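You operate a simulated robot arm through the tools that you are given. There is no shell and no other tool. Be economical: measure what you need, move in short steps, check, and stop when the job is done.

You run a simulated two-armed robot. Do the job below in one go: nothing can be reset, and whatever is moved stays where it is left.

Task
The pump is stopped. Set the load lever to idle and bring all three panel pressure gauges to zero.
Fine: leave the other panel levers and the knob as they are.
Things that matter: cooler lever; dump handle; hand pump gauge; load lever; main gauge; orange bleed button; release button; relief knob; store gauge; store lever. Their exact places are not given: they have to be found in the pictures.

The check looks at the end state, three seconds after you hand in, the way a careful person would. Anything else that was tipped, shoved, dropped, spilled or broken makes it a failure.

Robot
Two 7-joint arms with two-finger parallel grippers on one trunk, on a base that drives. Base frame: it is fixed to the floor where the robot stands at the start and does not move with it; the origin is under the middle of the robot, x ahead of it, y to its left, z up. Readings come in mm, rad, newtons and seconds.
The left shoulder is at the start at [80, 131, 947], the right one opposite. With the tool pointing down near the work surface each hand reaches from about 100 to 760 mm from the robot's upright axis, wherever it stands, measured 20 degrees to its own side. Places, roughly: cooler lever [1300, -300, 1200]; dump handle [1100, -200, 1200]; hand pump gauge [500, 300, 1400]; load lever [800, 0, 1200]; main gauge [700, 100, 1400]; orange bleed button [1200, -200, 1200]; release button [500, 300, 1200]; relief knob [600, 200, 1200]; store gauge [1000, 0, 1400]; store lever [1000, -100, 1200]. Payload 1.57 kg a hand.
Tool frame (each hand has its own): the origin (TCP) lies between the finger pads and is the grasp point; the fingertips stand 30 mm ahead of it; z points along the fingers, y is the line along which they close. The gripper opens to 110 mm. The fingers are 24 mm wide and 12 mm thick; the gripper's body (48 by 112 mm) begins 78 mm behind the TCP.
Orientation is that of the tool frame in the base frame, as [roll, pitch, yaw] about the fixed x, y, z axes, in that order (R = Rz(yaw) Ry(pitch) Rx(roll)). With the fingers straight down and closing along the base's y, the tool's x points along the base's -x, its y along +y and its z along -z.

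Tools
- The arms move only by the tool move_arm. It takes "left_plan", "right_plan" or both (then of equal length, played together; a hand with none holds still); each is a list of rows, each a list of 7 numbers: the shift along the tool's x, y, z in units of 200 mm (1.0 is 200 mm), then the turn, a rotation vector about the tool's x, y, z in units of 120 degrees (1.0 is 120 degrees), then the gripper command, from -1 (shut) to 1 (fully open), values between in proportion. In form: [[tx, ty, tz, rx, ry, rz, hand], ...]. A call has 1 to 10 rows; each row is the pose to reach, as a shift and turn from the pose commanded when the call began, along the tool's axes at that moment. A call with a number of a shift or a turn outside -1 to 1 is refused whole. A row lasts 0.2 s, in which the tool goes at most 50 mm and 0.15 rad; a call with a longer step from one row to the next is refused whole, and so is a gripper value outside its range. A pose out of reach is approached as far as the arm can. The call stops where the force on the tool passes 70 N (or 10 N more than at its start, if that is more) or the arm is blocked; 0.2 s more then pass. The fingers move at their own pace (about 108 mm/s each) and stop on an object; they squeeze with about 21 N. The grip force told is the motor's: it shows also when the fingers shut on nothing. Time passes only in rows, and 0.2 s behind the last, so rows that repeat a pose let the fingers close. The reply holds the time, the measured pose of the TCP, the force on the tool along the base axes, the opening and the grip force, in the units named above and with some noise, with the torque about the TCP (base axes, N m) and any sound that the robot's microphone picked up.
- Cameras (640 x 400 px; columns grow to the right, rows downward): "scene" is now at [-48.7, 11.6, 1451.2]; the picture's right is [0.13, -0.99, 0.00], its down [-0.25, -0.03, -0.97] and it looks along [0.96, 0.12, -0.25] (base axes); focal length 257 px, centre (320, 200). "left" rides on the left gripper at [70, -16, -141] in its tool frame; the picture's right is [0.23, 0.97, 0.00], its down [-0.86, 0.20, -0.48] and it looks along [-0.47, 0.11, 0.88] (tool axes); focal length 222 px, centre (320, 200). "right" rides on the right gripper at [70, 16, -141] in its tool frame; the picture's right is [-0.23, 0.97, 0.00], its down [-0.86, -0.20, -0.48] and it looks along [-0.47, -0.11, 0.88] (tool axes); focal length 222 px, centre (320, 200).
- get_image(camera): a new picture of that camera. It takes no simulated time.
- base_move(legs): drives the robot by 1 to 6 legs, each [ahead, left, turn to the left] in mm, mm and rad, along the robot's own axes; the way and the turn of a leg run together, so that a leg with both is an arc; at most 1500 mm and 3.142 rad a leg. The arms and the cameras ride along, it lands a little off, and it stops where it bumps. It gives what a move gives.
- aim_head(pan, tilt): turns the head with the scene camera to pan (to the left, within 1.902 rad either way) and tilt (down, from -0.506 to 1.204), counted from straight ahead of the robot. It gives what a move gives.
- locate(camera, pixels): there is no depth. For up to 12 entries [column, row, z] of the newest picture of that camera ("zoom" is the newest enlarged one), the place [x, y] in the base frame at which the ray of that pixel passes the height z, good to about 2 mm. It takes no simulated time.
- zoom(camera, box): a new picture of the part [left, top, right, bottom] of that camera's present view, enlarged. It takes no simulated time.
- finish_job(): hands the job in; it is judged then, once.

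Go step by step. Measure first, check grasps and placings, and put right what went wrong. The budget is 80 turns and 78 pictures, counting those below and the enlarged ones. Unless the task says otherwise, let go and move clear before handing in, and close with one line.

The tools are called as a command line: name --argument value ..., lists and objects as JSON in quotes. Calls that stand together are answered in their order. move_arm: Moves the arms, as the interface text tells. Its arguments: {"type":"object","properties":{"left_plan":{"type":"array"},"right_plan":{"type":"array"}},"required":[]} The other tools are called the same way: base_move (legs) drives the base; aim_head (pan, tilt) turns the head that bears the scene camera; get_image (camera) takes a picture; locate (camera, pixels) gives the place at which the rays of pixels pass given heights; zoom (camera, box) takes an enlarged picture of a part of a camera's view; finish_job () hands the job in.

At the start:

```text
time: 0.0
left_tool_pos: [490.8, 145.8, 1339.0]
left_orientation: [-3.14, 0.0, -3.141]
left_force: [0.3, -0.4, -0.2]
left_torque: [0.04, -0.02, 0.0]
left_grip_width: 110.0
left_finger_force: 0.0
right_tool_pos: [448.9, -245.9, 1391.0]
right_orientation: [3.141, -0.001, -3.141]
right_force: [0.4, -0.3, -0.1]
right_torque: [-0.01, -0.01, -0.03]
right_grip_width: 109.9
right_finger_force: 0.1
robot x, y, heading: [-2.5, -5.2, -0.002]
head pan, tilt: [0.129, 0.251]
```

scene: 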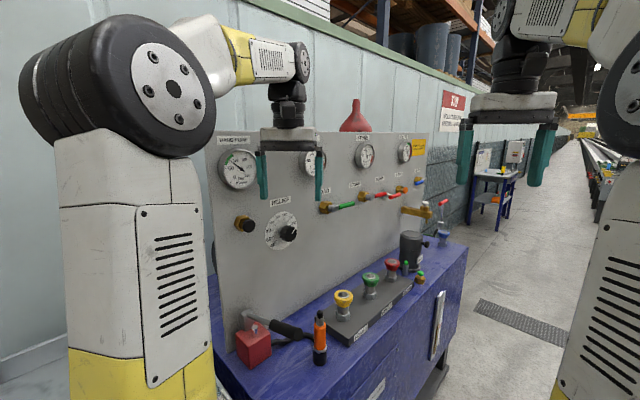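
right: 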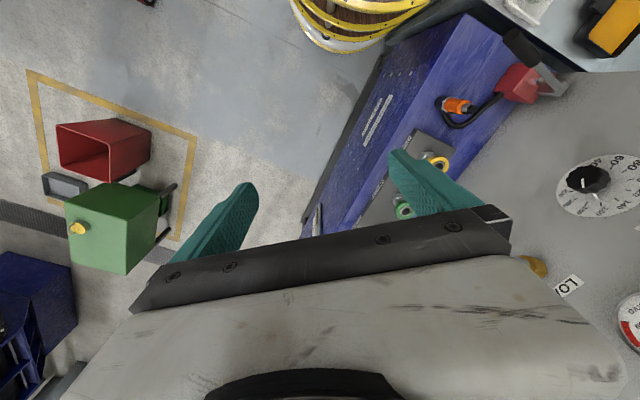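
left: 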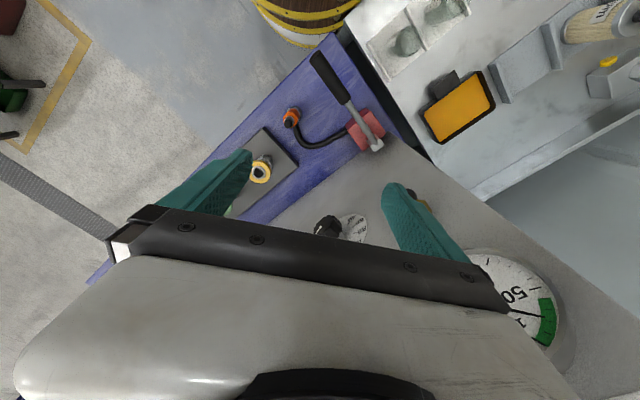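

The scene shows the panel with a gauge at (238,170), the gauges at (315,160), (365,155) and (405,150), and a row of levers at (330–420,200). I'll enlarge these parts to read the labels.

zoom --camera "scene" --box '[300, 120, 460, 220]'

zoom --camera "scene" --box '[200, 120, 340, 260]'

zoom --camera "scene" --box '[220, 220, 460, 370]'

```text
4.00 times, centred on (380, 170) of scene
```

zoom: 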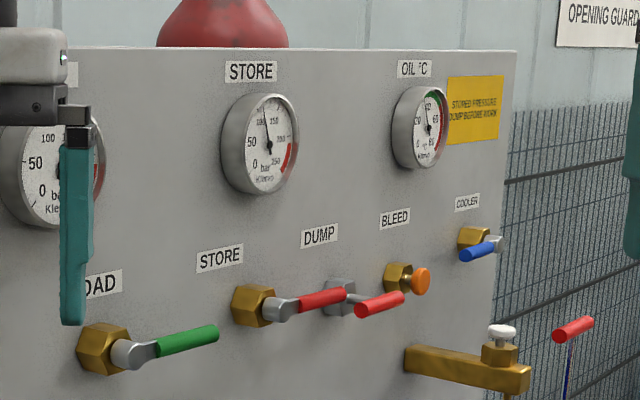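

```text
2.86 times, centred on (270, 190) of scene
```

zoom: 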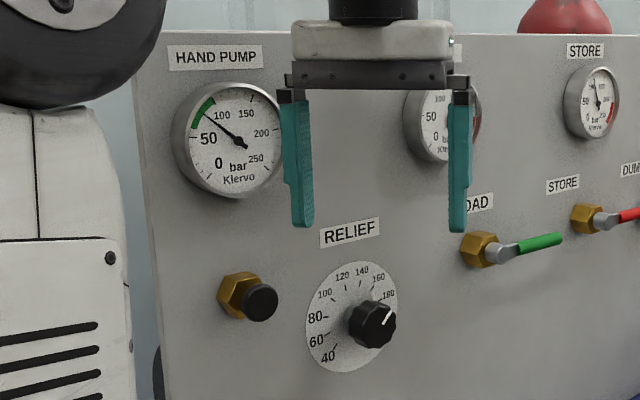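

```text
2.67 times, centred on (340, 295) of scene
```

zoom: 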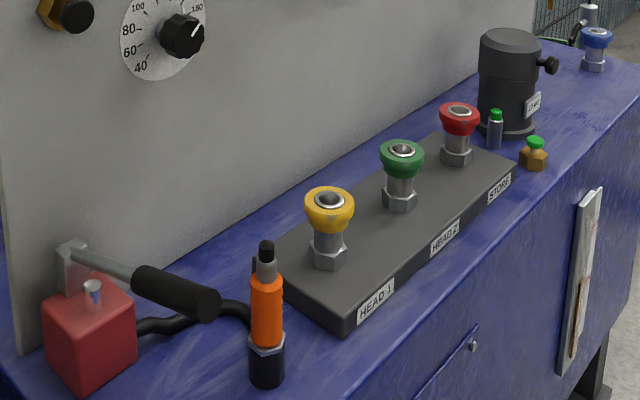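

The labels read LOAD (green lever), STORE, DUMP, BLEED and COOLER. The black button at (243,225) is the release, and the main gauge is hidden by the left hand. I'll check the floor boxes and the bench edge before driving in front of the panel.

locate --camera "right" --pixels '[[28, 72, 0], [196, 138, 0], [178, 240, 0], [60, 180, 0], [120, 275, 300], [304, 215, 900], [465, 15, 900], [345, 50, 0], [120, 270, 0]]'

locate --camera "scene" --pixels '[[466, 245, 900], [240, 398, 900], [320, 362, 900], [235, 350, 900], [243, 225, 1200], [327, 208, 1200], [362, 197, 1200], [405, 190, 1200], [420, 182, 1200], [238, 170, 1400], [365, 156, 1400], [407, 151, 1400]]'

aim_head --pan -0.7 --tilt 0.8

get_image --camera "scene"

```text
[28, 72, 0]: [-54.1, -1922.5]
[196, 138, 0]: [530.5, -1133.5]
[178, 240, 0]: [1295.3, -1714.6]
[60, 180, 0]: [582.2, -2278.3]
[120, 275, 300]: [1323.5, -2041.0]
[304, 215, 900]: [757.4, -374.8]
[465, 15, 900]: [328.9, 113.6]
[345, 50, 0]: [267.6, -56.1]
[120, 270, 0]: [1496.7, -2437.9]
```

```text
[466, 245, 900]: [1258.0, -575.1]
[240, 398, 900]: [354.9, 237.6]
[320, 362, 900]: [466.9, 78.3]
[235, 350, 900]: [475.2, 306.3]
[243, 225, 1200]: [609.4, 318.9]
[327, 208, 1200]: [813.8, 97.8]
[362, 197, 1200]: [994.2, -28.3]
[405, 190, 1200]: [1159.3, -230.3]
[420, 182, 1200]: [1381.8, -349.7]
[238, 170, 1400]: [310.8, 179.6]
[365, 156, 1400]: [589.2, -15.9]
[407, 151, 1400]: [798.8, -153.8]
```

```text
time: 1.1
left_tool_pos: [491.0, 147.7, 1340.7]
left_orientation: [-3.141, 0.001, -3.14]
left_force: [0.1, 0.2, 0.5]
left_torque: [-0.02, -0.02, 0.01]
left_grip_width: 109.9
left_finger_force: 0.0
right_tool_pos: [448.7, -246.5, 1390.3]
right_orientation: [-3.141, 0.0, -3.141]
right_force: [0.0, 0.1, 0.3]
right_torque: [-0.02, 0.02, -0.01]
right_grip_width: 110.2
right_finger_force: 0.1
robot x, y, heading: [0.8, -2.8, 0.002]
head pan, tilt: [-0.7, 0.799]
```

```text
71 pictures are left
```

scene: 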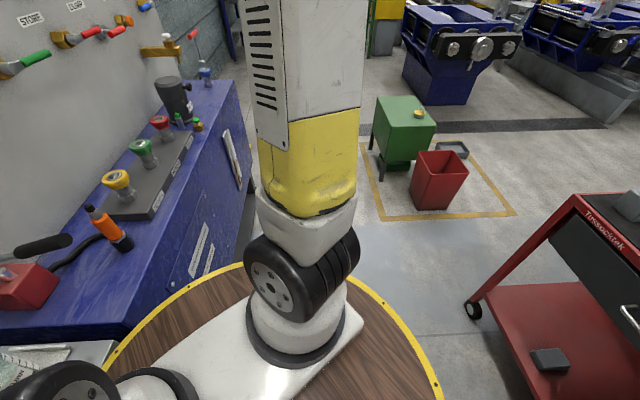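

The robot stands on a round deck with a yellow rim at (345,270), close to the bench's front edge. There is a red trolley on the right. I'll measure the deck's edge and the clearances.

locate --camera "scene" --pixels '[[180, 300, 0], [180, 300, 300], [180, 300, 600], [440, 385, 300], [440, 385, 0], [375, 287, 0], [237, 82, 900], [125, 328, 900], [237, 82, 800], [125, 328, 800], [475, 315, 0], [380, 220, 0]]'

aim_head --pan 0.3 --tilt 0.9

get_image --camera "scene"

```text
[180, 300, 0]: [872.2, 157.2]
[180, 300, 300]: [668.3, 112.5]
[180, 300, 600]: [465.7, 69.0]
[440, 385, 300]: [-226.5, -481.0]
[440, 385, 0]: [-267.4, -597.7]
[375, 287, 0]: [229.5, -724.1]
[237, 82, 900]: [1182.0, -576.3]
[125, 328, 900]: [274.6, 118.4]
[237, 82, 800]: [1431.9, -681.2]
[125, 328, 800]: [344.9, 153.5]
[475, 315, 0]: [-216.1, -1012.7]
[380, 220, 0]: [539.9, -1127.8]
```

```text
time: 2.4
left_tool_pos: [490.4, 146.3, 1339.4]
left_orientation: [-3.141, 0.001, -3.142]
left_force: [0.1, 0.8, 0.8]
left_torque: [0.02, 0.0, 0.01]
left_grip_width: 109.9
left_finger_force: 0.0
right_tool_pos: [447.9, -246.5, 1391.1]
right_orientation: [3.142, 0.001, -3.141]
right_force: [-1.1, -0.2, 0.4]
right_torque: [0.02, 0.0, 0.01]
right_grip_width: 109.8
right_finger_force: 0.1
robot x, y, heading: [-2.9, -1.5, 0.005]
head pan, tilt: [0.3, 0.901]
```

```text
70 pictures are left
```

scene: 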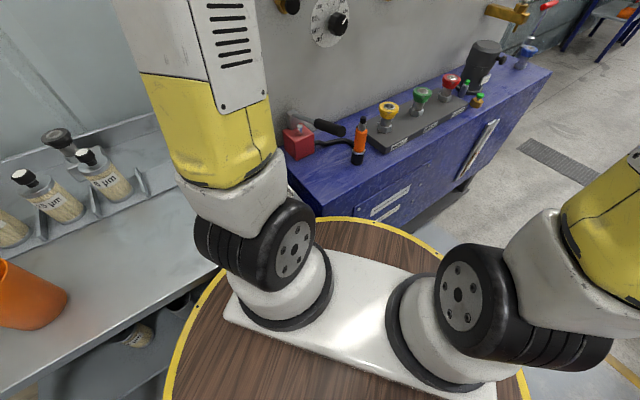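

The bench front runs along about (0.79,−0.61), some 318 mm from my axis, so I need to face it at heading 0.916. I'll back off the bench first, then turn the hands to point forward.

base_move --legs '[[-91, -119, 0]]'

move_arm --left_plan '[[0.05, 0, 0, 0, -0.07, 0, -1], [0.1, 0, 0, 0, -0.14, 0, -1], [0.15, 0, 0, 0, -0.21, 0, -1], [0.2, 0, 0, 0, -0.28, 0, -1], [0.25, 0, 0, 0, -0.35, 0, -1], [0.3, 0, 0, 0, -0.42, 0, -1], [0.3, 0, 0, 0, -0.49, 0, -1], [0.3, 0, 0, 0, -0.56, 0, -1], [0.3, 0, 0, 0, -0.63, 0, -1], [0.3, 0, 0, 0, -0.7, 0, -1]]' --right_plan '[[0.05, 0, 0, 0, -0.07, 0, -1], [0.05, 0, 0.05, 0, -0.14, 0, -1], [0.05, 0, 0.1, 0, -0.21, 0, -1], [0.05, 0, 0.2, 0, -0.28, 0, -1], [0.05, 0, 0.3, 0, -0.35, 0, -1], [0.05, 0, 0.4, 0, -0.42, 0, -1], [0.05, 0, 0.5, 0, -0.49, 0, -1], [0.05, 0, 0.6, 0, -0.56, 0, -1], [0.05, 0, 0.7, 0, -0.63, 0, -1], [0.05, 0, 0.8, 0, -0.7, 0, -1]]'

aim_head --pan 0.9 --tilt 0.3

get_image --camera "scene"

```text
time: 3.8
left_tool_pos: [398.5, 26.6, 1339.1]
left_orientation: [-3.141, -0.001, -3.14]
left_force: [0.0, 0.8, 0.6]
left_torque: [0.0, -0.03, 0.04]
left_grip_width: 109.8
left_finger_force: 0.1
right_tool_pos: [356.3, -367.2, 1390.5]
right_orientation: [3.139, 0.0, -3.139]
right_force: [0.8, 0.6, -0.2]
right_torque: [-0.04, 0.0, 0.0]
right_grip_width: 110.1
right_finger_force: 0.0
robot x, y, heading: [-92.1, -121.6, -0.0]
head pan, tilt: [0.3, 0.901]
```

```text
time: 6.0
left_tool_pos: [339.0, 28.1, 1336.5]
left_orientation: [-3.073, 1.458, -3.073]
left_force: [0.0, -0.6, -0.2]
left_torque: [0.0, 0.0, -0.01]
left_grip_width: 0.1
left_finger_force: 20.3
right_tool_pos: [380.0, -397.5, 1284.5]
right_orientation: [-3.139, 1.467, -3.136]
right_force: [-0.5, 0.7, 0.0]
right_torque: [0.0, 0.0, -0.03]
right_grip_width: 0.0
right_finger_force: 20.5
right hand out of reach, approached as far as the arm can: row 9, 10
robot x, y, heading: [-91.4, -119.8, -0.002]
head pan, tilt: [0.3, 0.901]
```

```text
time: 7.0
left_tool_pos: [339.2, 28.8, 1338.5]
left_orientation: [-3.089, 1.458, -3.085]
left_force: [0.7, 0.9, 0.9]
left_torque: [0.0, 0.01, -0.02]
left_grip_width: 0.2
left_finger_force: 20.4
right_tool_pos: [378.9, -398.2, 1284.3]
right_orientation: [3.139, 1.465, -3.14]
right_force: [-0.4, 0.3, 0.3]
right_torque: [0.04, -0.02, -0.01]
right_grip_width: 0.0
right_finger_force: 21.3
robot x, y, heading: [-91.5, -121.5, -0.002]
head pan, tilt: [0.901, 0.3]
```

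```text
69 pictures are left
```

scene: 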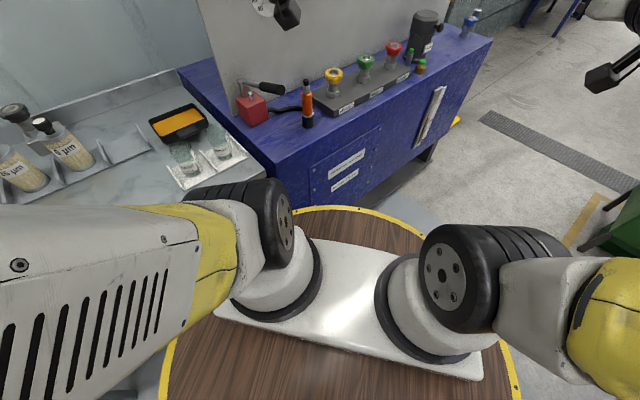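

That picture looks as if it was taken with the head still at its old angle. I'll turn and shift the base, then look again.

base_move --legs '[[0, 0, 0.916]]'

aim_head --pan 0.0 --tilt 0.3

get_image --camera "scene"

```text
time: 9.8
left_tool_pos: [44.2, 313.9, 1337.6]
left_orientation: [-3.096, 1.461, -2.153]
left_force: [-0.7, -0.3, 0.1]
left_torque: [0.01, 0.03, 0.04]
left_grip_width: 0.0
left_finger_force: 21.0
right_tool_pos: [410.3, 94.5, 1283.5]
right_orientation: [3.141, 1.465, -2.204]
right_force: [-0.1, -0.2, -0.5]
right_torque: [0.0, -0.03, -0.01]
right_grip_width: 0.1
right_finger_force: 21.1
robot x, y, heading: [-95.4, -119.1, 0.933]
head pan, tilt: [0.901, 0.3]
```

```text
time: 11.0
left_tool_pos: [43.6, 313.8, 1337.0]
left_orientation: [-3.104, 1.462, -2.164]
left_force: [0.3, 0.1, 0.5]
left_torque: [-0.01, 0.01, -0.04]
left_grip_width: 0.1
left_finger_force: 20.7
right_tool_pos: [411.7, 94.6, 1283.1]
right_orientation: [3.139, 1.465, -2.204]
right_force: [-0.7, 0.2, 0.1]
right_torque: [-0.02, 0.01, -0.02]
right_grip_width: 0.0
right_finger_force: 20.9
robot x, y, heading: [-92.3, -117.9, 0.935]
head pan, tilt: [0.0, 0.3]
```

```text
68 pictures are left
```

scene: 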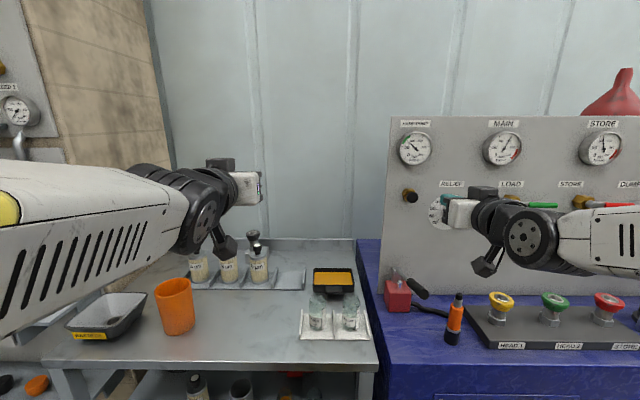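

I now face the panel squarely. I'll slide right to stand in front of the levers.

base_move --legs '[[0, -700, -0.015]]'

get_image --camera "scene"

```text
time: 14.8
left_tool_pos: [602.6, -96.1, 1338.5]
left_orientation: [-3.094, 1.461, -2.155]
left_force: [-0.1, 0.2, -1.2]
left_torque: [0.0, 0.03, -0.01]
left_grip_width: 0.0
left_finger_force: 21.6
right_tool_pos: [971.9, -314.8, 1284.2]
right_orientation: [3.139, 1.464, -2.204]
right_force: [-0.4, 0.4, -0.1]
right_torque: [-0.02, -0.02, -0.01]
right_grip_width: 0.3
right_finger_force: 21.0
robot x, y, heading: [471.0, -532.0, 0.938]
head pan, tilt: [0.0, 0.3]
```

```text
67 pictures are left
```

scene: 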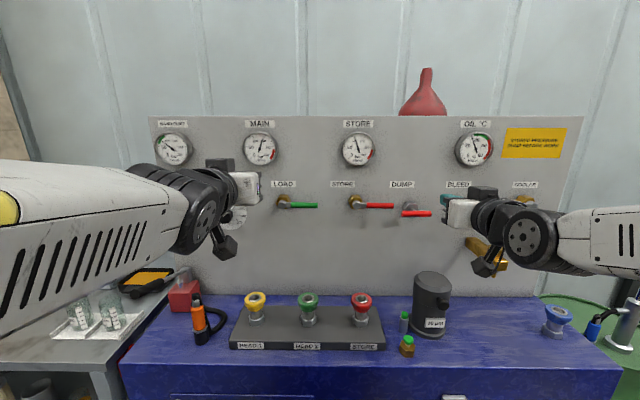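

zoom --camera "scene" --box '[140, 110, 400, 250]'

zoom --camera "scene" --box '[320, 160, 560, 280]'

get_image --camera "left"

get_image --camera "right"

```text
2.46 times, centred on (270, 180) of scene
```

zoom: 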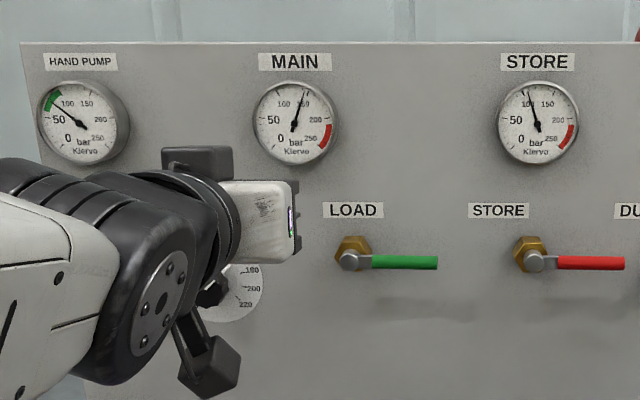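

```text
2.67 times, centred on (440, 220) of scene
```

zoom: 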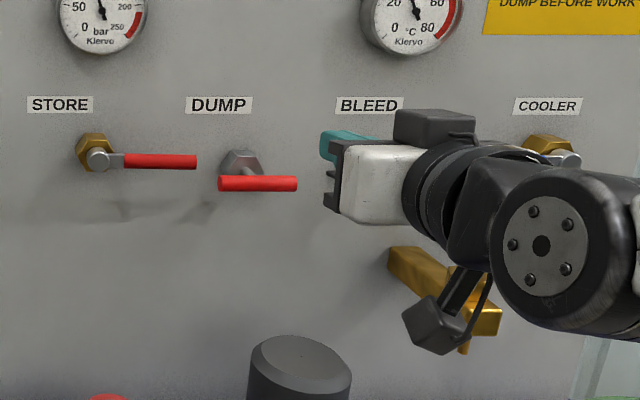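

```text
64 pictures are left
```

left: 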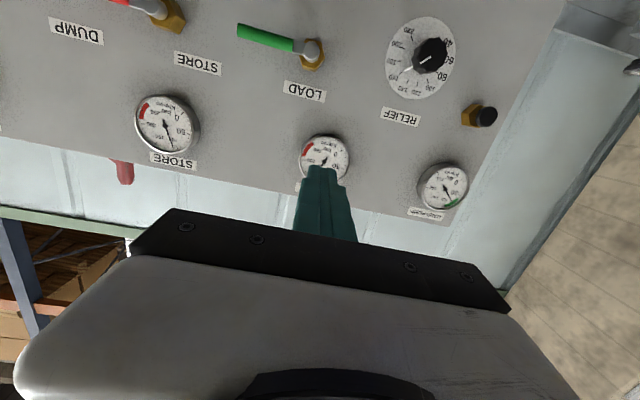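

```text
63 pictures are left
```

right: 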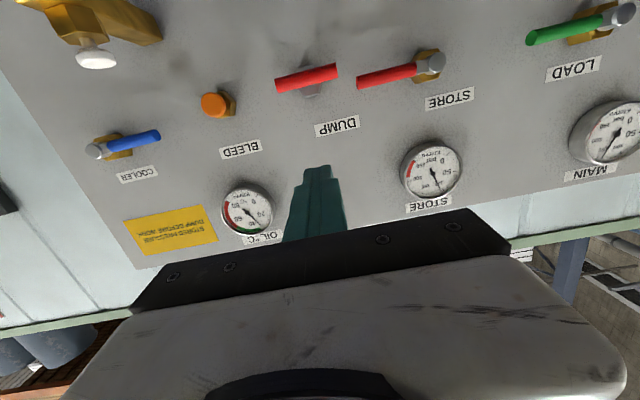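

The gauges read about 60 (hand pump), 140 (main) and 110 (store). I need to see how the DUMP handle, the BLEED button and the LOAD markings are made.

zoom --camera "right" --box '[180, 30, 470, 160]'

zoom --camera "left" --box '[220, 0, 520, 150]'

```text
2.21 times, centred on (325, 95) of right
```

zoom: 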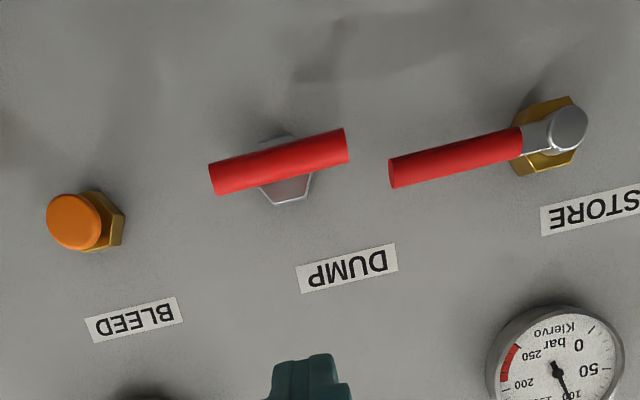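

```text
2.13 times, centred on (370, 75) of left
```

zoom: 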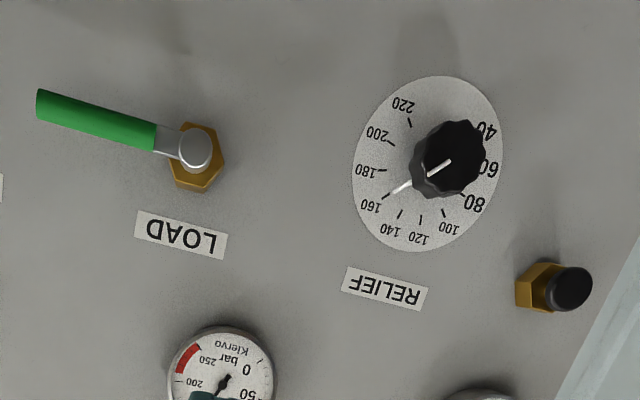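

DUMP is a red bar on a short stem, LOAD is a green lever lying to the right, and the black release button is at the far left. I'll triangulate them from the hand cameras and the scene camera.

locate --camera "zoom" --pixels '[[196, 146, 1150], [196, 146, 1250], [40, 103, 1150], [40, 103, 1250], [572, 290, 1150], [572, 290, 1250], [465, 157, 1150], [465, 157, 1250]]'

locate --camera "right" --pixels '[[307, 77, 1150], [307, 77, 1250], [212, 105, 1150], [212, 105, 1250], [311, 93, 1150], [311, 93, 1250], [435, 63, 1150], [435, 63, 1250], [358, 83, 1150], [358, 83, 1250]]'

locate --camera "scene" --pixels '[[282, 204.5, 1150], [282, 204.5, 1250], [317.5, 205, 1150], [317.5, 205, 1250], [416.8, 214, 1150], [416.8, 214, 1250], [356, 204, 1150], [356, 204, 1250], [394, 205, 1150], [394, 205, 1250], [410, 206, 1150], [410, 206, 1250]]'

```text
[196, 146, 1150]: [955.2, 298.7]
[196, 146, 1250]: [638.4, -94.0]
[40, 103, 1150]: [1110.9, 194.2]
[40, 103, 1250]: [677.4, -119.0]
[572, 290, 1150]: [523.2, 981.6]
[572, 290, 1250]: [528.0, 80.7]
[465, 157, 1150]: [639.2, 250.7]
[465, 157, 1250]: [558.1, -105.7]
```

```text
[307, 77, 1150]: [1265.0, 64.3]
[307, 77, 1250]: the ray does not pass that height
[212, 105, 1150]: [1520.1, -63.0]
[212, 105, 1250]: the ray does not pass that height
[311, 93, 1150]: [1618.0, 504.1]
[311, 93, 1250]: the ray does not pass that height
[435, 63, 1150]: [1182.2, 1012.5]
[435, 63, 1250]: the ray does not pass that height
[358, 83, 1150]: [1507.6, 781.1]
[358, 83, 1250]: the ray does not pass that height
```

```text
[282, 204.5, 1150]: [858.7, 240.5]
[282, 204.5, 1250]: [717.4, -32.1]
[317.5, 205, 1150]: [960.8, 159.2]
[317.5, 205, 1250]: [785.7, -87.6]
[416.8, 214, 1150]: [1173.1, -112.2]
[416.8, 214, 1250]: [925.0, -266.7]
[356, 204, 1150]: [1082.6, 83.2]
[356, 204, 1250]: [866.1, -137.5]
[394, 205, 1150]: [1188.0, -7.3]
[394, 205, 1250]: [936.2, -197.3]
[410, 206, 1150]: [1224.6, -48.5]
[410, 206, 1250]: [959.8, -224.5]
```

locate --camera "right" --pixels '[[307, 77, 1190], [212, 105, 1190], [311, 93, 1190], [435, 63, 1190], [358, 83, 1190], [277, 83, 1190], [338, 70, 1190], [620, 15, 1190], [620, 15, 1150], [277, 83, 1150], [338, 70, 1150]]'

get_image --camera "scene"

```text
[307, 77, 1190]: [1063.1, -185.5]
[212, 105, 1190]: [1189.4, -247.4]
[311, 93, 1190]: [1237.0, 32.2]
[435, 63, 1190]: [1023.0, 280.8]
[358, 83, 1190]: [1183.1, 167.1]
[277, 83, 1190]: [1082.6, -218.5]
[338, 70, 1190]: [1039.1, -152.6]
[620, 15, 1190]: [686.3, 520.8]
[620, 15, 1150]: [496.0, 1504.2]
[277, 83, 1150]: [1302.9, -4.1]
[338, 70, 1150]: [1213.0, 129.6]
```

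```text
60 pictures are left
```

scene: 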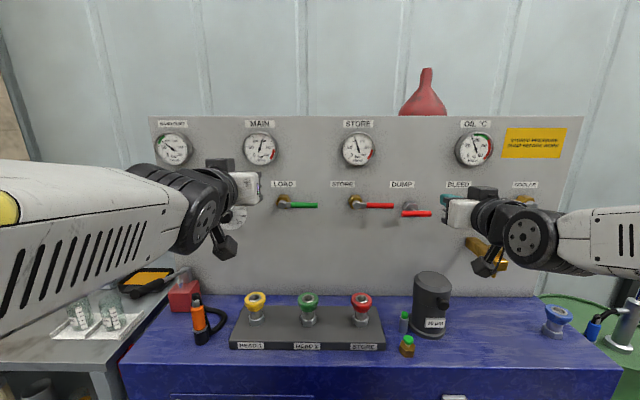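

Triangulated estimates:

| Part | x | y | z |
|---|---|---|---|
| LOAD pivot | 788 | 100 | 1201 |
| LOAD handle tip | 861 | 19 | 1207 |
| DUMP bar | 1080 | −168 | 1187 |
| BLEED button | 1190 | −247 | 1190 |

I'll bring the closed left fingers in front of and just above the LOAD handle, and level both hands.

move_arm --left_plan '[[0.1, -0.15, 0, 0, -0.026, 0, -1], [0.2, -0.3, 0.1, 0, -0.052, 0, -1], [0.3, -0.45, 0.2, 0, -0.052, 0, -1], [0.4, -0.56, 0.3, 0, -0.052, 0, -1], [0.4, -0.56, 0.4, 0, -0.052, 0, -1]]' --right_plan '[[0, 0, 0, 0, -0.025, 0, -1], [0, 0, 0, 0, -0.05, 0, -1], [0, -0.2, 0, 0, -0.05, 0, -1], [0, -0.4, 0, 0, -0.05, 0, -1], [0, -0.5, 0, 0, -0.05, 0, -1]]'

get_image --camera "scene"

get_image --camera "left"

```text
time: 15.4
left_tool_pos: [700.4, -175.2, 1338.9]
left_orientation: [-1.914, 1.552, -1.185]
left_force: [-0.2, -0.2, 0.3]
left_torque: [0.0, 0.03, 0.02]
left_grip_width: 0.0
left_finger_force: 21.2
left hand out of reach, approached as far as the arm can: row 1, 2
right_tool_pos: [979.3, -311.5, 1294.9]
right_orientation: [3.115, 1.548, -2.23]
right_force: [-0.5, -0.3, 0.7]
right_torque: [-0.03, -0.03, 0.02]
right_grip_width: 0.0
right_finger_force: 21.1
right hand out of reach, approached as far as the arm can: row 1, 2
robot x, y, heading: [473.1, -533.3, 0.941]
head pan, tilt: [0.0, 0.3]
stopped in row 2 (left hand): the arm was blocked; the commanded pose is now the measured one
```

```text
59 pictures are left
```

scene: 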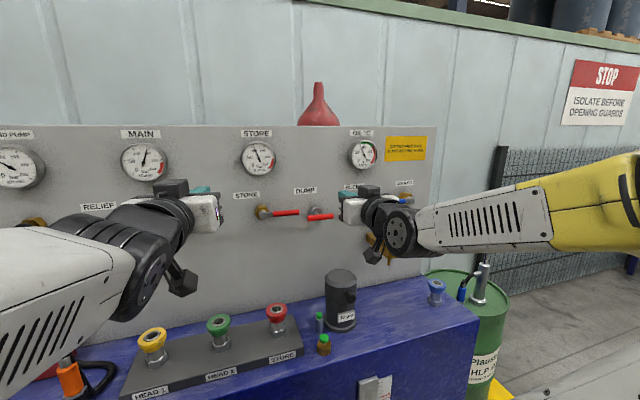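

```text
58 pictures are left
```

left: 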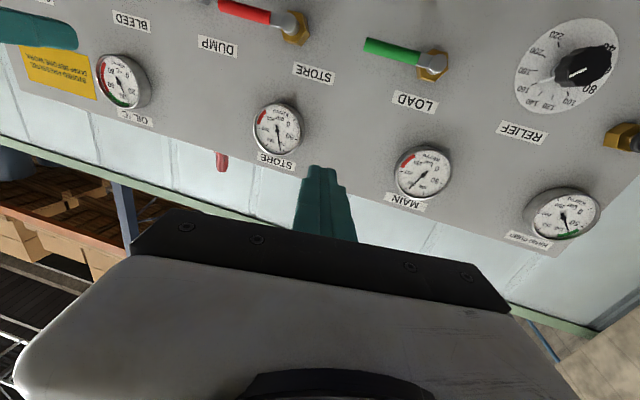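

The left arm was reported blocked after an odd jump, and the scene view looks turned. I'll re-read the state before moving on.

aim_head --pan 0.1 --tilt 0.4

get_image --camera "scene"

locate --camera "scene" --pixels '[[320, 200, 1000], [320, 200, 1200]]'

```text
time: 16.1
left_tool_pos: [701.5, -177.1, 1338.0]
left_orientation: [-2.091, 1.554, -1.364]
left_force: [-1.0, 0.3, 0.8]
left_torque: [-0.01, 0.03, -0.01]
left_grip_width: 0.0
left_finger_force: 21.4
right_tool_pos: [980.7, -311.8, 1295.1]
right_orientation: [3.1, 1.548, -2.242]
right_force: [0.3, 0.2, -0.1]
right_torque: [0.02, -0.02, 0.0]
right_grip_width: 0.0
right_finger_force: 21.0
robot x, y, heading: [469.1, -535.7, 0.938]
head pan, tilt: [0.099, 0.4]
```

```text
57 pictures are left
```

scene: 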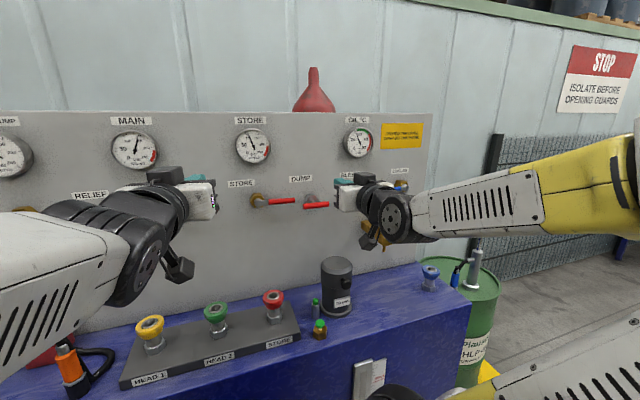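

```text
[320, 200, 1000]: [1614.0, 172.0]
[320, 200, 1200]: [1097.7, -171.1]
```

The trunk has turned at the waist, so the view is panned; the readings themselves are sound. From left TCP (701,−177,1338) I'll step down and forward toward LOAD while squaring the hand.

move_arm --left_plan '[[0.08, 0.05, 0, -0.02, 0, 0, -1], [0.16, 0.1, 0.05, -0.04, 0, 0, -1], [0.24, 0.15, 0.1, -0.06, 0, 0, -1], [0.32, 0.2, 0.2, -0.08, 0, 0, -1], [0.4, 0.25, 0.3, -0.09, 0, 0, -1], [0.44, 0.3, 0.4, -0.09, 0, 0, -1], [0.44, 0.33, 0.5, -0.09, 0, 0, -1]]'

get_image --camera "scene"

get_image --camera "left"

```text
time: 16.7
left_tool_pos: [732.8, -209.6, 1326.4]
left_orientation: [-1.949, 1.532, -1.311]
left_force: [-0.4, -0.2, 0.1]
left_torque: [0.03, -0.01, -0.01]
left_grip_width: 0.0
left_finger_force: 20.8
left hand out of reach, approached as far as the arm can: row 1, 2, 3
right_tool_pos: [980.6, -312.2, 1294.4]
right_orientation: [3.102, 1.548, -2.24]
right_force: [0.5, 0.1, -0.9]
right_torque: [-0.01, 0.0, -0.01]
right_grip_width: 0.1
right_finger_force: 20.6
robot x, y, heading: [470.7, -534.1, 0.936]
head pan, tilt: [0.099, 0.4]
stopped in row 3 (left hand): the arm was blocked; the commanded pose is now the measured one
```

```text
56 pictures are left
```

scene: 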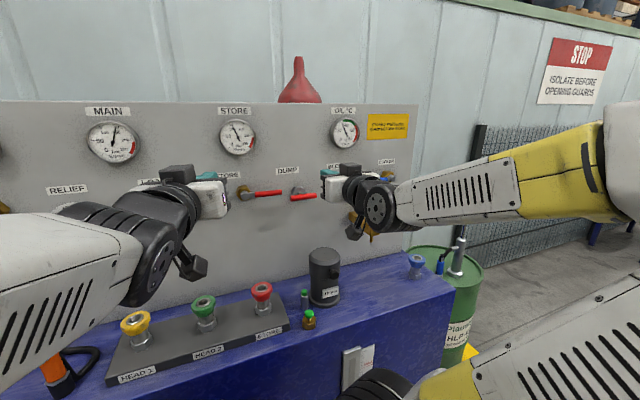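

```text
55 pictures are left
```

left: 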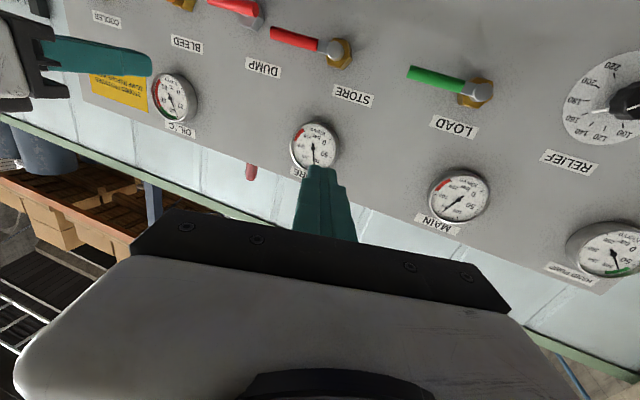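

The left wrist is at its limit with the hand level this close in. I'll tilt the left fingers down again and watch whether the arm frees up.

move_arm --left_plan '[[0, 0, 0.05, 0, 0.07, 0, -1], [0, 0.1, 0.1, 0, 0.14, 0, -1], [0, 0.2, 0.15, 0, 0.21, 0, -1], [0, 0.3, 0.2, 0, 0.28, 0, -1], [0, 0.4, 0.2, 0, 0.28, 0, -1]]'

get_image --camera "scene"

```text
time: 17.9
left_tool_pos: [716.8, -119.9, 1324.7]
left_orientation: [-3.083, 0.971, -2.448]
left_force: [0.3, -0.9, -0.3]
left_torque: [0.01, 0.0, -0.01]
left_grip_width: 0.1
left_finger_force: 21.1
right_tool_pos: [980.6, -312.6, 1295.5]
right_orientation: [3.095, 1.549, -2.249]
right_force: [0.1, 0.2, -0.3]
right_torque: [0.04, -0.03, 0.04]
right_grip_width: 0.0
right_finger_force: 20.5
robot x, y, heading: [469.1, -531.1, 0.937]
head pan, tilt: [0.099, 0.4]
```

```text
54 pictures are left
```

scene: 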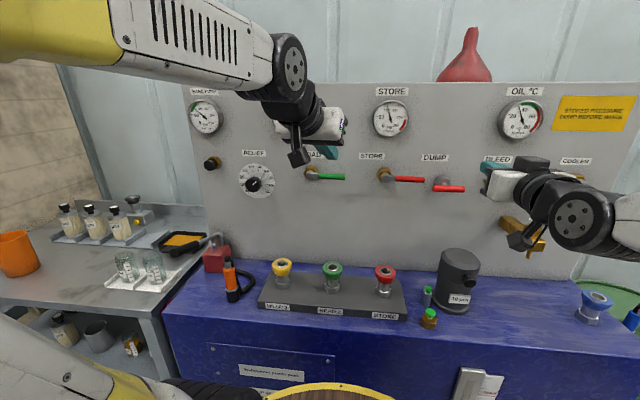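

The arm is free now, with the fingers 34° below level, and the elbow is up. I'll bring the fingertips to just above the LOAD handle at about (846,48,1250).

move_arm --left_plan '[[-0.09, 0.04, 0.15, -0.02, 0, -0.015, -1], [-0.17, 0.08, 0.3, -0.04, 0, -0.03, -1], [-0.25, 0.12, 0.45, -0.065, 0, -0.045, -1], [-0.275, 0.16, 0.6, -0.087, 0, -0.059, -1], [-0.275, 0.2, 0.75, -0.087, 0, -0.059, -1]]'

zoom --camera "scene" --box '[200, 80, 500, 280]'

get_image --camera "left"

```text
time: 19.1
left_tool_pos: [818.8, 7.4, 1287.9]
left_orientation: [-3.084, 0.97, -2.231]
left_force: [-0.4, 0.5, 0.9]
left_torque: [0.0, 0.0, 0.03]
left_grip_width: 0.0
left_finger_force: 20.9
right_tool_pos: [981.2, -312.4, 1294.9]
right_orientation: [3.098, 1.547, -2.245]
right_force: [-0.9, 0.0, 0.0]
right_torque: [0.0, 0.01, -0.01]
right_grip_width: 0.2
right_finger_force: 21.0
robot x, y, heading: [469.3, -531.4, 0.941]
head pan, tilt: [0.099, 0.4]
```

```text
2.00 times, centred on (350, 180) of scene
```

zoom: 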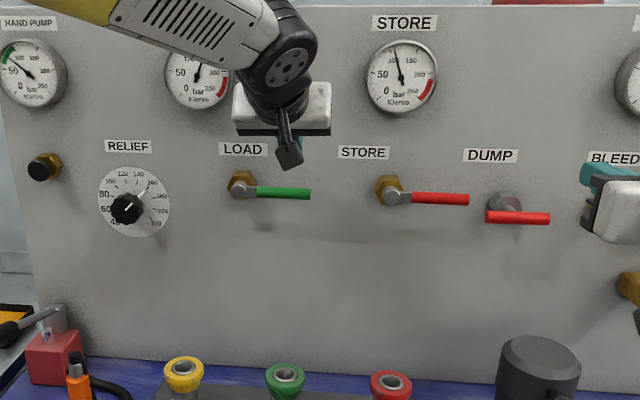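

```text
52 pictures are left
```

left: 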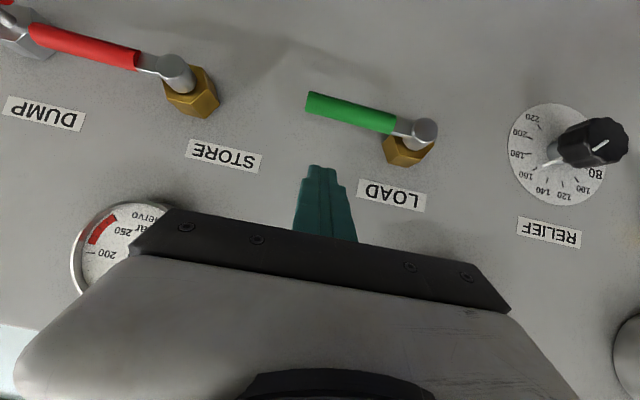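

The fingertip is just above the outer end of the green handle at (306–395,95–130). I'll refine the handle's place from this closer view.

locate --camera "left" --pixels '[[425, 132, 1200], [425, 132, 1160], [308, 103, 1200], [308, 103, 1160], [320, 168, 1240], [320, 168, 1280], [395, 120, 1200], [395, 120, 1160]]'

locate --camera "zoom" --pixels '[[241, 193, 1200], [241, 193, 1160], [308, 194, 1200], [308, 194, 1160], [258, 192, 1200], [258, 192, 1160], [42, 171, 1200], [42, 171, 1160], [518, 218, 1200], [518, 218, 1160]]'

```text
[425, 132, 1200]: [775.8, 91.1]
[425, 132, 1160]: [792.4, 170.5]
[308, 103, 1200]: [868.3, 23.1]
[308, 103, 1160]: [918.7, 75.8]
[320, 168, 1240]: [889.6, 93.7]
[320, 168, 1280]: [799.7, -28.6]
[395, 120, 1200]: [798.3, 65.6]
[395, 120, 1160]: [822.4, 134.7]
```

```text
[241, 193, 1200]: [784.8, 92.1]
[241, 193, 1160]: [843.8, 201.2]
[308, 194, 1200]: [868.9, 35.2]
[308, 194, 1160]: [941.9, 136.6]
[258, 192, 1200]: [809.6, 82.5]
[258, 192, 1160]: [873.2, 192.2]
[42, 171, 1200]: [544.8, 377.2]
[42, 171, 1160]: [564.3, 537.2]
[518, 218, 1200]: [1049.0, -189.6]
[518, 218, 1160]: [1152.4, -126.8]
```

The fingertip at (834,27,1271) sits right above the handle, whose axis is at z≈1203. I'll press down gently and see whether LOAD turns that way.

move_arm --left_plan '[[0.049, 0, 0.106, 0, 0, 0, -1], [0.152, 0, 0.177, 0, 0, 0, -1], [0.2135, 0.005, 0.219, 0, 0, 0, -1], [0.275, 0.02, 0.2615, 0, 0, 0, -1]]'

get_image --camera "left"

```text
time: 20.1
left_tool_pos: [824.4, 14.0, 1211.5]
left_orientation: [-3.085, 0.966, -2.231]
left_force: [0.4, -0.6, -0.6]
left_torque: [0.02, -0.01, -0.03]
left_grip_width: 0.1
left_finger_force: 20.9
right_tool_pos: [981.1, -312.1, 1294.9]
right_orientation: [3.096, 1.548, -2.246]
right_force: [-0.1, 0.2, 0.3]
right_torque: [0.0, 0.02, 0.03]
right_grip_width: 0.0
right_finger_force: 20.9
robot x, y, heading: [471.0, -529.8, 0.937]
head pan, tilt: [0.099, 0.4]
```

```text
51 pictures are left
```

left: 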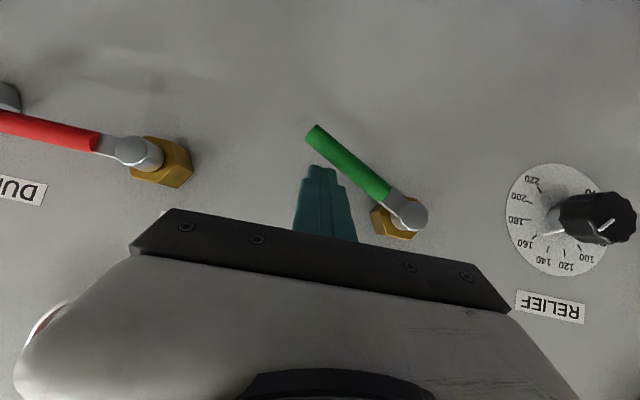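

The handle has swung down about 30° with no noticeable resistance. I'll carry on along the arc to vertical.

move_arm --left_plan '[[0.103, 0.05, 0.071, 0, 0, 0, -1], [0.198, 0.13, 0.136, 0, 0, 0, -1], [0.256, 0.22, 0.175, 0, 0, 0, -1], [0.28, 0.3, 0.19, 0, 0, 0, -1], [0.28, 0.34, 0.19, 0, 0, 0, -1]]'

get_image --camera "left"

zoom --camera "scene" --box '[180, 80, 500, 280]'

```text
time: 21.3
left_tool_pos: [780.6, 54.4, 1142.8]
left_orientation: [-3.086, 0.967, -2.239]
left_force: [15.8, -8.7, 1.5]
left_torque: [0.11, 0.1, -0.22]
left_grip_width: 0.1
left_finger_force: 20.8
right_tool_pos: [981.6, -313.0, 1295.4]
right_orientation: [3.072, 1.546, -2.272]
right_force: [-0.2, 1.0, -0.4]
right_torque: [-0.03, 0.04, 0.0]
right_grip_width: 0.0
right_finger_force: 21.2
robot x, y, heading: [470.0, -531.8, 0.94]
head pan, tilt: [0.099, 0.4]
```

```text
50 pictures are left
```

left: 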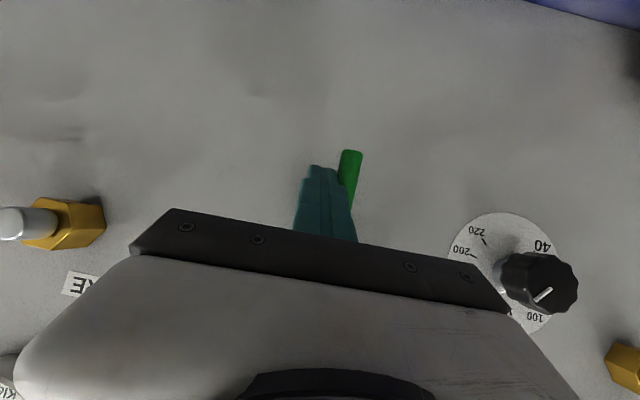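

```text
2.00 times, centred on (340, 180) of scene
```

zoom: 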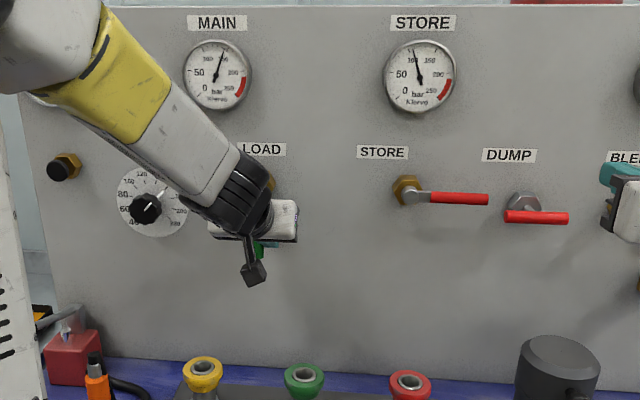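

LOAD is down at its stop (about 18 N). I'll withdraw the left hand and tilt the right fingers down, as I did with the left.

move_arm --left_plan '[[0, -0.1, 0, 0, 0, 0, -1], [0.11, -0.12, -0.16, 0, 0, 0, -1], [0.22, -0.12, -0.33, 0, 0, 0, -1], [0.33, -0.12, -0.5, 0, 0, 0, -1], [0.33, 0.05, -0.65, 0, 0, 0, -1]]' --right_plan '[[-0.05, 0, 0, 0, 0.07, 0, -1], [-0.1, 0, 0, 0, 0.14, 0, -1], [-0.15, 0, 0, 0, 0.21, 0, -1], [-0.15, 0, 0, 0, 0.28, 0, -1], [-0.15, 0, 0, 0, 0.28, 0, -1]]'

get_image --camera "scene"

get_image --camera "right"

```text
time: 22.5
left_tool_pos: [673.6, -50.7, 1159.4]
left_orientation: [-3.084, 0.965, -2.229]
left_force: [1.1, 0.8, -0.4]
left_torque: [0.05, -0.01, 0.0]
left_grip_width: 0.0
left_finger_force: 21.4
right_tool_pos: [981.0, -312.3, 1325.3]
right_orientation: [3.136, 0.96, -2.205]
right_force: [1.1, 0.0, -0.1]
right_torque: [-0.01, 0.02, -0.01]
right_grip_width: 0.0
right_finger_force: 20.9
robot x, y, heading: [464.0, -530.6, 0.935]
head pan, tilt: [0.099, 0.4]
```

```text
48 pictures are left
```

scene: 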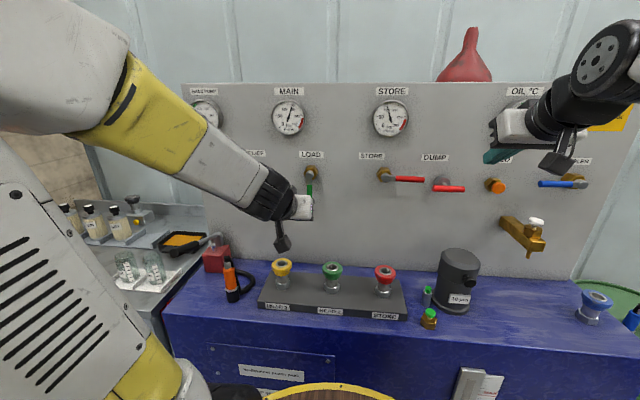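

```text
47 pictures are left
```

right: 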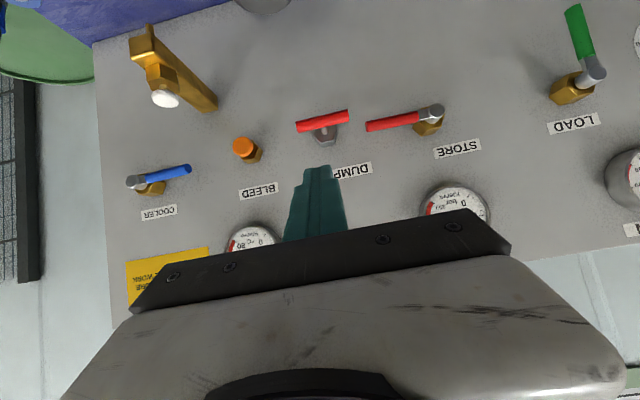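

LOAD hangs vertical now, and all the parts are in view. I'll place the DUMP bar and BLEED button from these two pictures.

zoom --camera "right" --box '[210, 80, 450, 220]'

zoom --camera "scene" --box '[370, 140, 610, 280]'

locate --camera "right" --pixels '[[323, 121, 1200], [323, 121, 1160], [298, 127, 1200], [298, 127, 1160], [348, 115, 1200], [348, 115, 1160], [243, 147, 1200], [243, 147, 1160], [325, 137, 1200], [325, 137, 1160]]'

locate --camera "scene" --pixels '[[449, 189, 1200], [449, 189, 1160], [434, 188, 1200], [434, 188, 1160], [464, 189, 1200], [464, 189, 1160], [497, 186, 1200], [497, 186, 1160]]'

```text
2.67 times, centred on (330, 150) of right
```

zoom: 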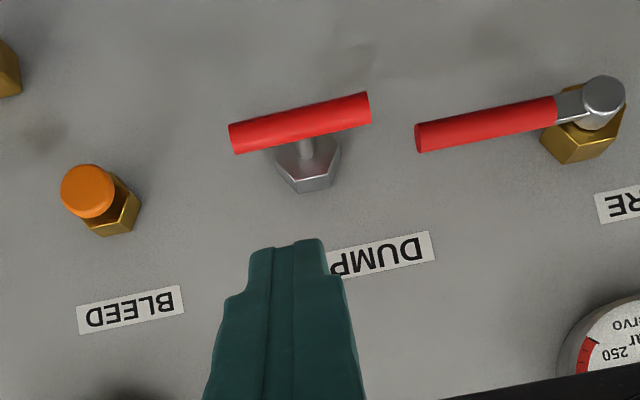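

```text
2.67 times, centred on (490, 210) of scene
```

zoom: 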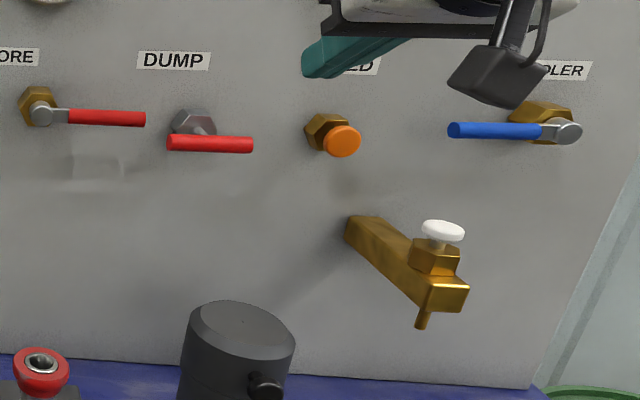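

```text
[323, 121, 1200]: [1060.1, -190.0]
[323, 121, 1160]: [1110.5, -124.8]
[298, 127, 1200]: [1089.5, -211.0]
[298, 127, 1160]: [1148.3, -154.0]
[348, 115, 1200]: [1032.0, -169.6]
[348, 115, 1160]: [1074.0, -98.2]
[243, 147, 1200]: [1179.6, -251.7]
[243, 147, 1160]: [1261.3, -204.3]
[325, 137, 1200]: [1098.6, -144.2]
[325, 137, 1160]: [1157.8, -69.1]
```

```text
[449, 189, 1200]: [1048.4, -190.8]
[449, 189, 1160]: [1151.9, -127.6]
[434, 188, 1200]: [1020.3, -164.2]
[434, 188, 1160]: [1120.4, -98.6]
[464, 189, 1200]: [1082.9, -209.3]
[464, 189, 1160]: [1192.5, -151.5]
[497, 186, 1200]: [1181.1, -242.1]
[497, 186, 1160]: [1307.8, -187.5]
```

The DUMP bar centre is about (1071,−176,1192) and the BLEED face about (1179,−248,1200). I'll bring the right fingertips to just above the DUMP bar.

move_arm --right_plan '[[-0.03, 0.01, 0.2, 0, 0, 0, -1], [-0.06, 0.02, 0.4, 0, 0, 0, -1], [-0.09, 0.03, 0.6, 0, 0, 0, -1], [-0.113, 0.042, 0.75, 0, 0, 0, -1], [-0.113, 0.042, 0.823, 0, 0, 0, -1]]'

get_image --camera "right"

zoom --camera "scene" --box '[370, 140, 610, 280]'

```text
time: 23.7
left_tool_pos: [672.2, -50.8, 1158.3]
left_orientation: [-3.085, 0.967, -2.231]
left_force: [0.1, 0.1, 0.0]
left_torque: [0.03, -0.02, 0.04]
left_grip_width: 0.2
left_finger_force: 21.6
right_tool_pos: [1060.3, -187.0, 1245.4]
right_orientation: [3.139, 0.961, -2.203]
right_force: [0.1, -0.6, -0.7]
right_torque: [-0.02, -0.01, -0.01]
right_grip_width: 0.0
right_finger_force: 21.0
robot x, y, heading: [466.6, -529.0, 0.937]
head pan, tilt: [0.099, 0.4]
```

```text
44 pictures are left
```

right: 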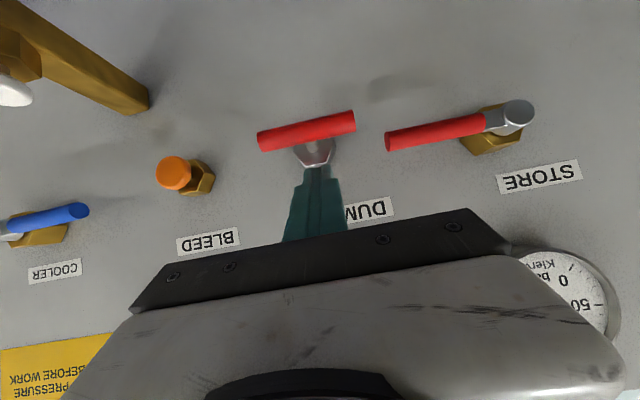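

```text
2.67 times, centred on (490, 210) of scene
```

zoom: 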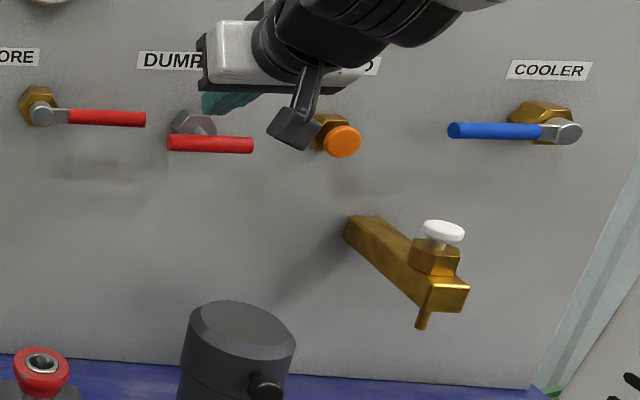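

The fingertips are directly above the bar. I'll push down in small steps and watch the force and the gauges.

move_arm --right_plan '[[0.041, 0, 0.029, 0, 0, 0, -1], [0.082, 0, 0.057, 0, 0, 0, -1], [0.123, 0, 0.086, 0, 0, 0, -1], [0.164, 0, 0.115, 0, 0, 0, -1], [0.205, 0, 0.143, 0, 0, 0, -1]]'

get_image --camera "right"

get_image --camera "scene"

```text
time: 24.7
left_tool_pos: [672.5, -50.8, 1159.4]
left_orientation: [-3.085, 0.969, -2.23]
left_force: [-0.7, -0.5, 0.6]
left_torque: [0.02, -0.01, -0.01]
left_grip_width: 0.2
left_finger_force: 20.7
right_tool_pos: [1065.1, -184.0, 1225.7]
right_orientation: [-3.137, 0.994, -2.196]
right_force: [0.9, 0.9, 7.1]
right_torque: [0.21, -0.07, 0.09]
right_grip_width: 0.2
right_finger_force: 20.8
robot x, y, heading: [467.4, -533.7, 0.933]
head pan, tilt: [0.099, 0.4]
stopped in row 4 (right hand): the force on the tool passed its limit at 79 N (the readings are from after the stop); the commanded pose is now the measured one
```

```text
42 pictures are left
```

right: 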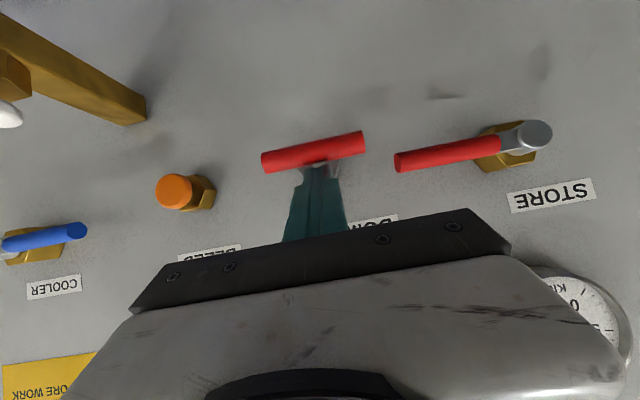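

```text
41 pictures are left
```

scene: 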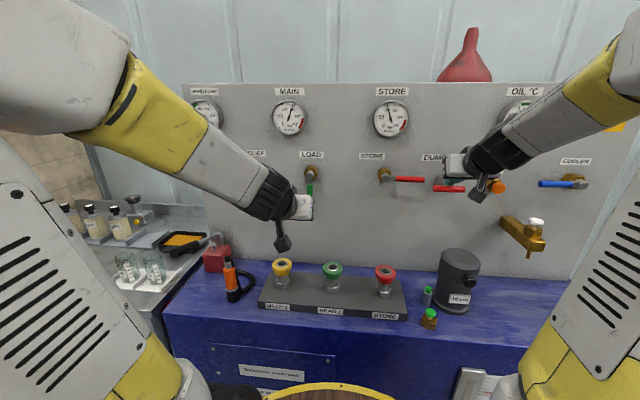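

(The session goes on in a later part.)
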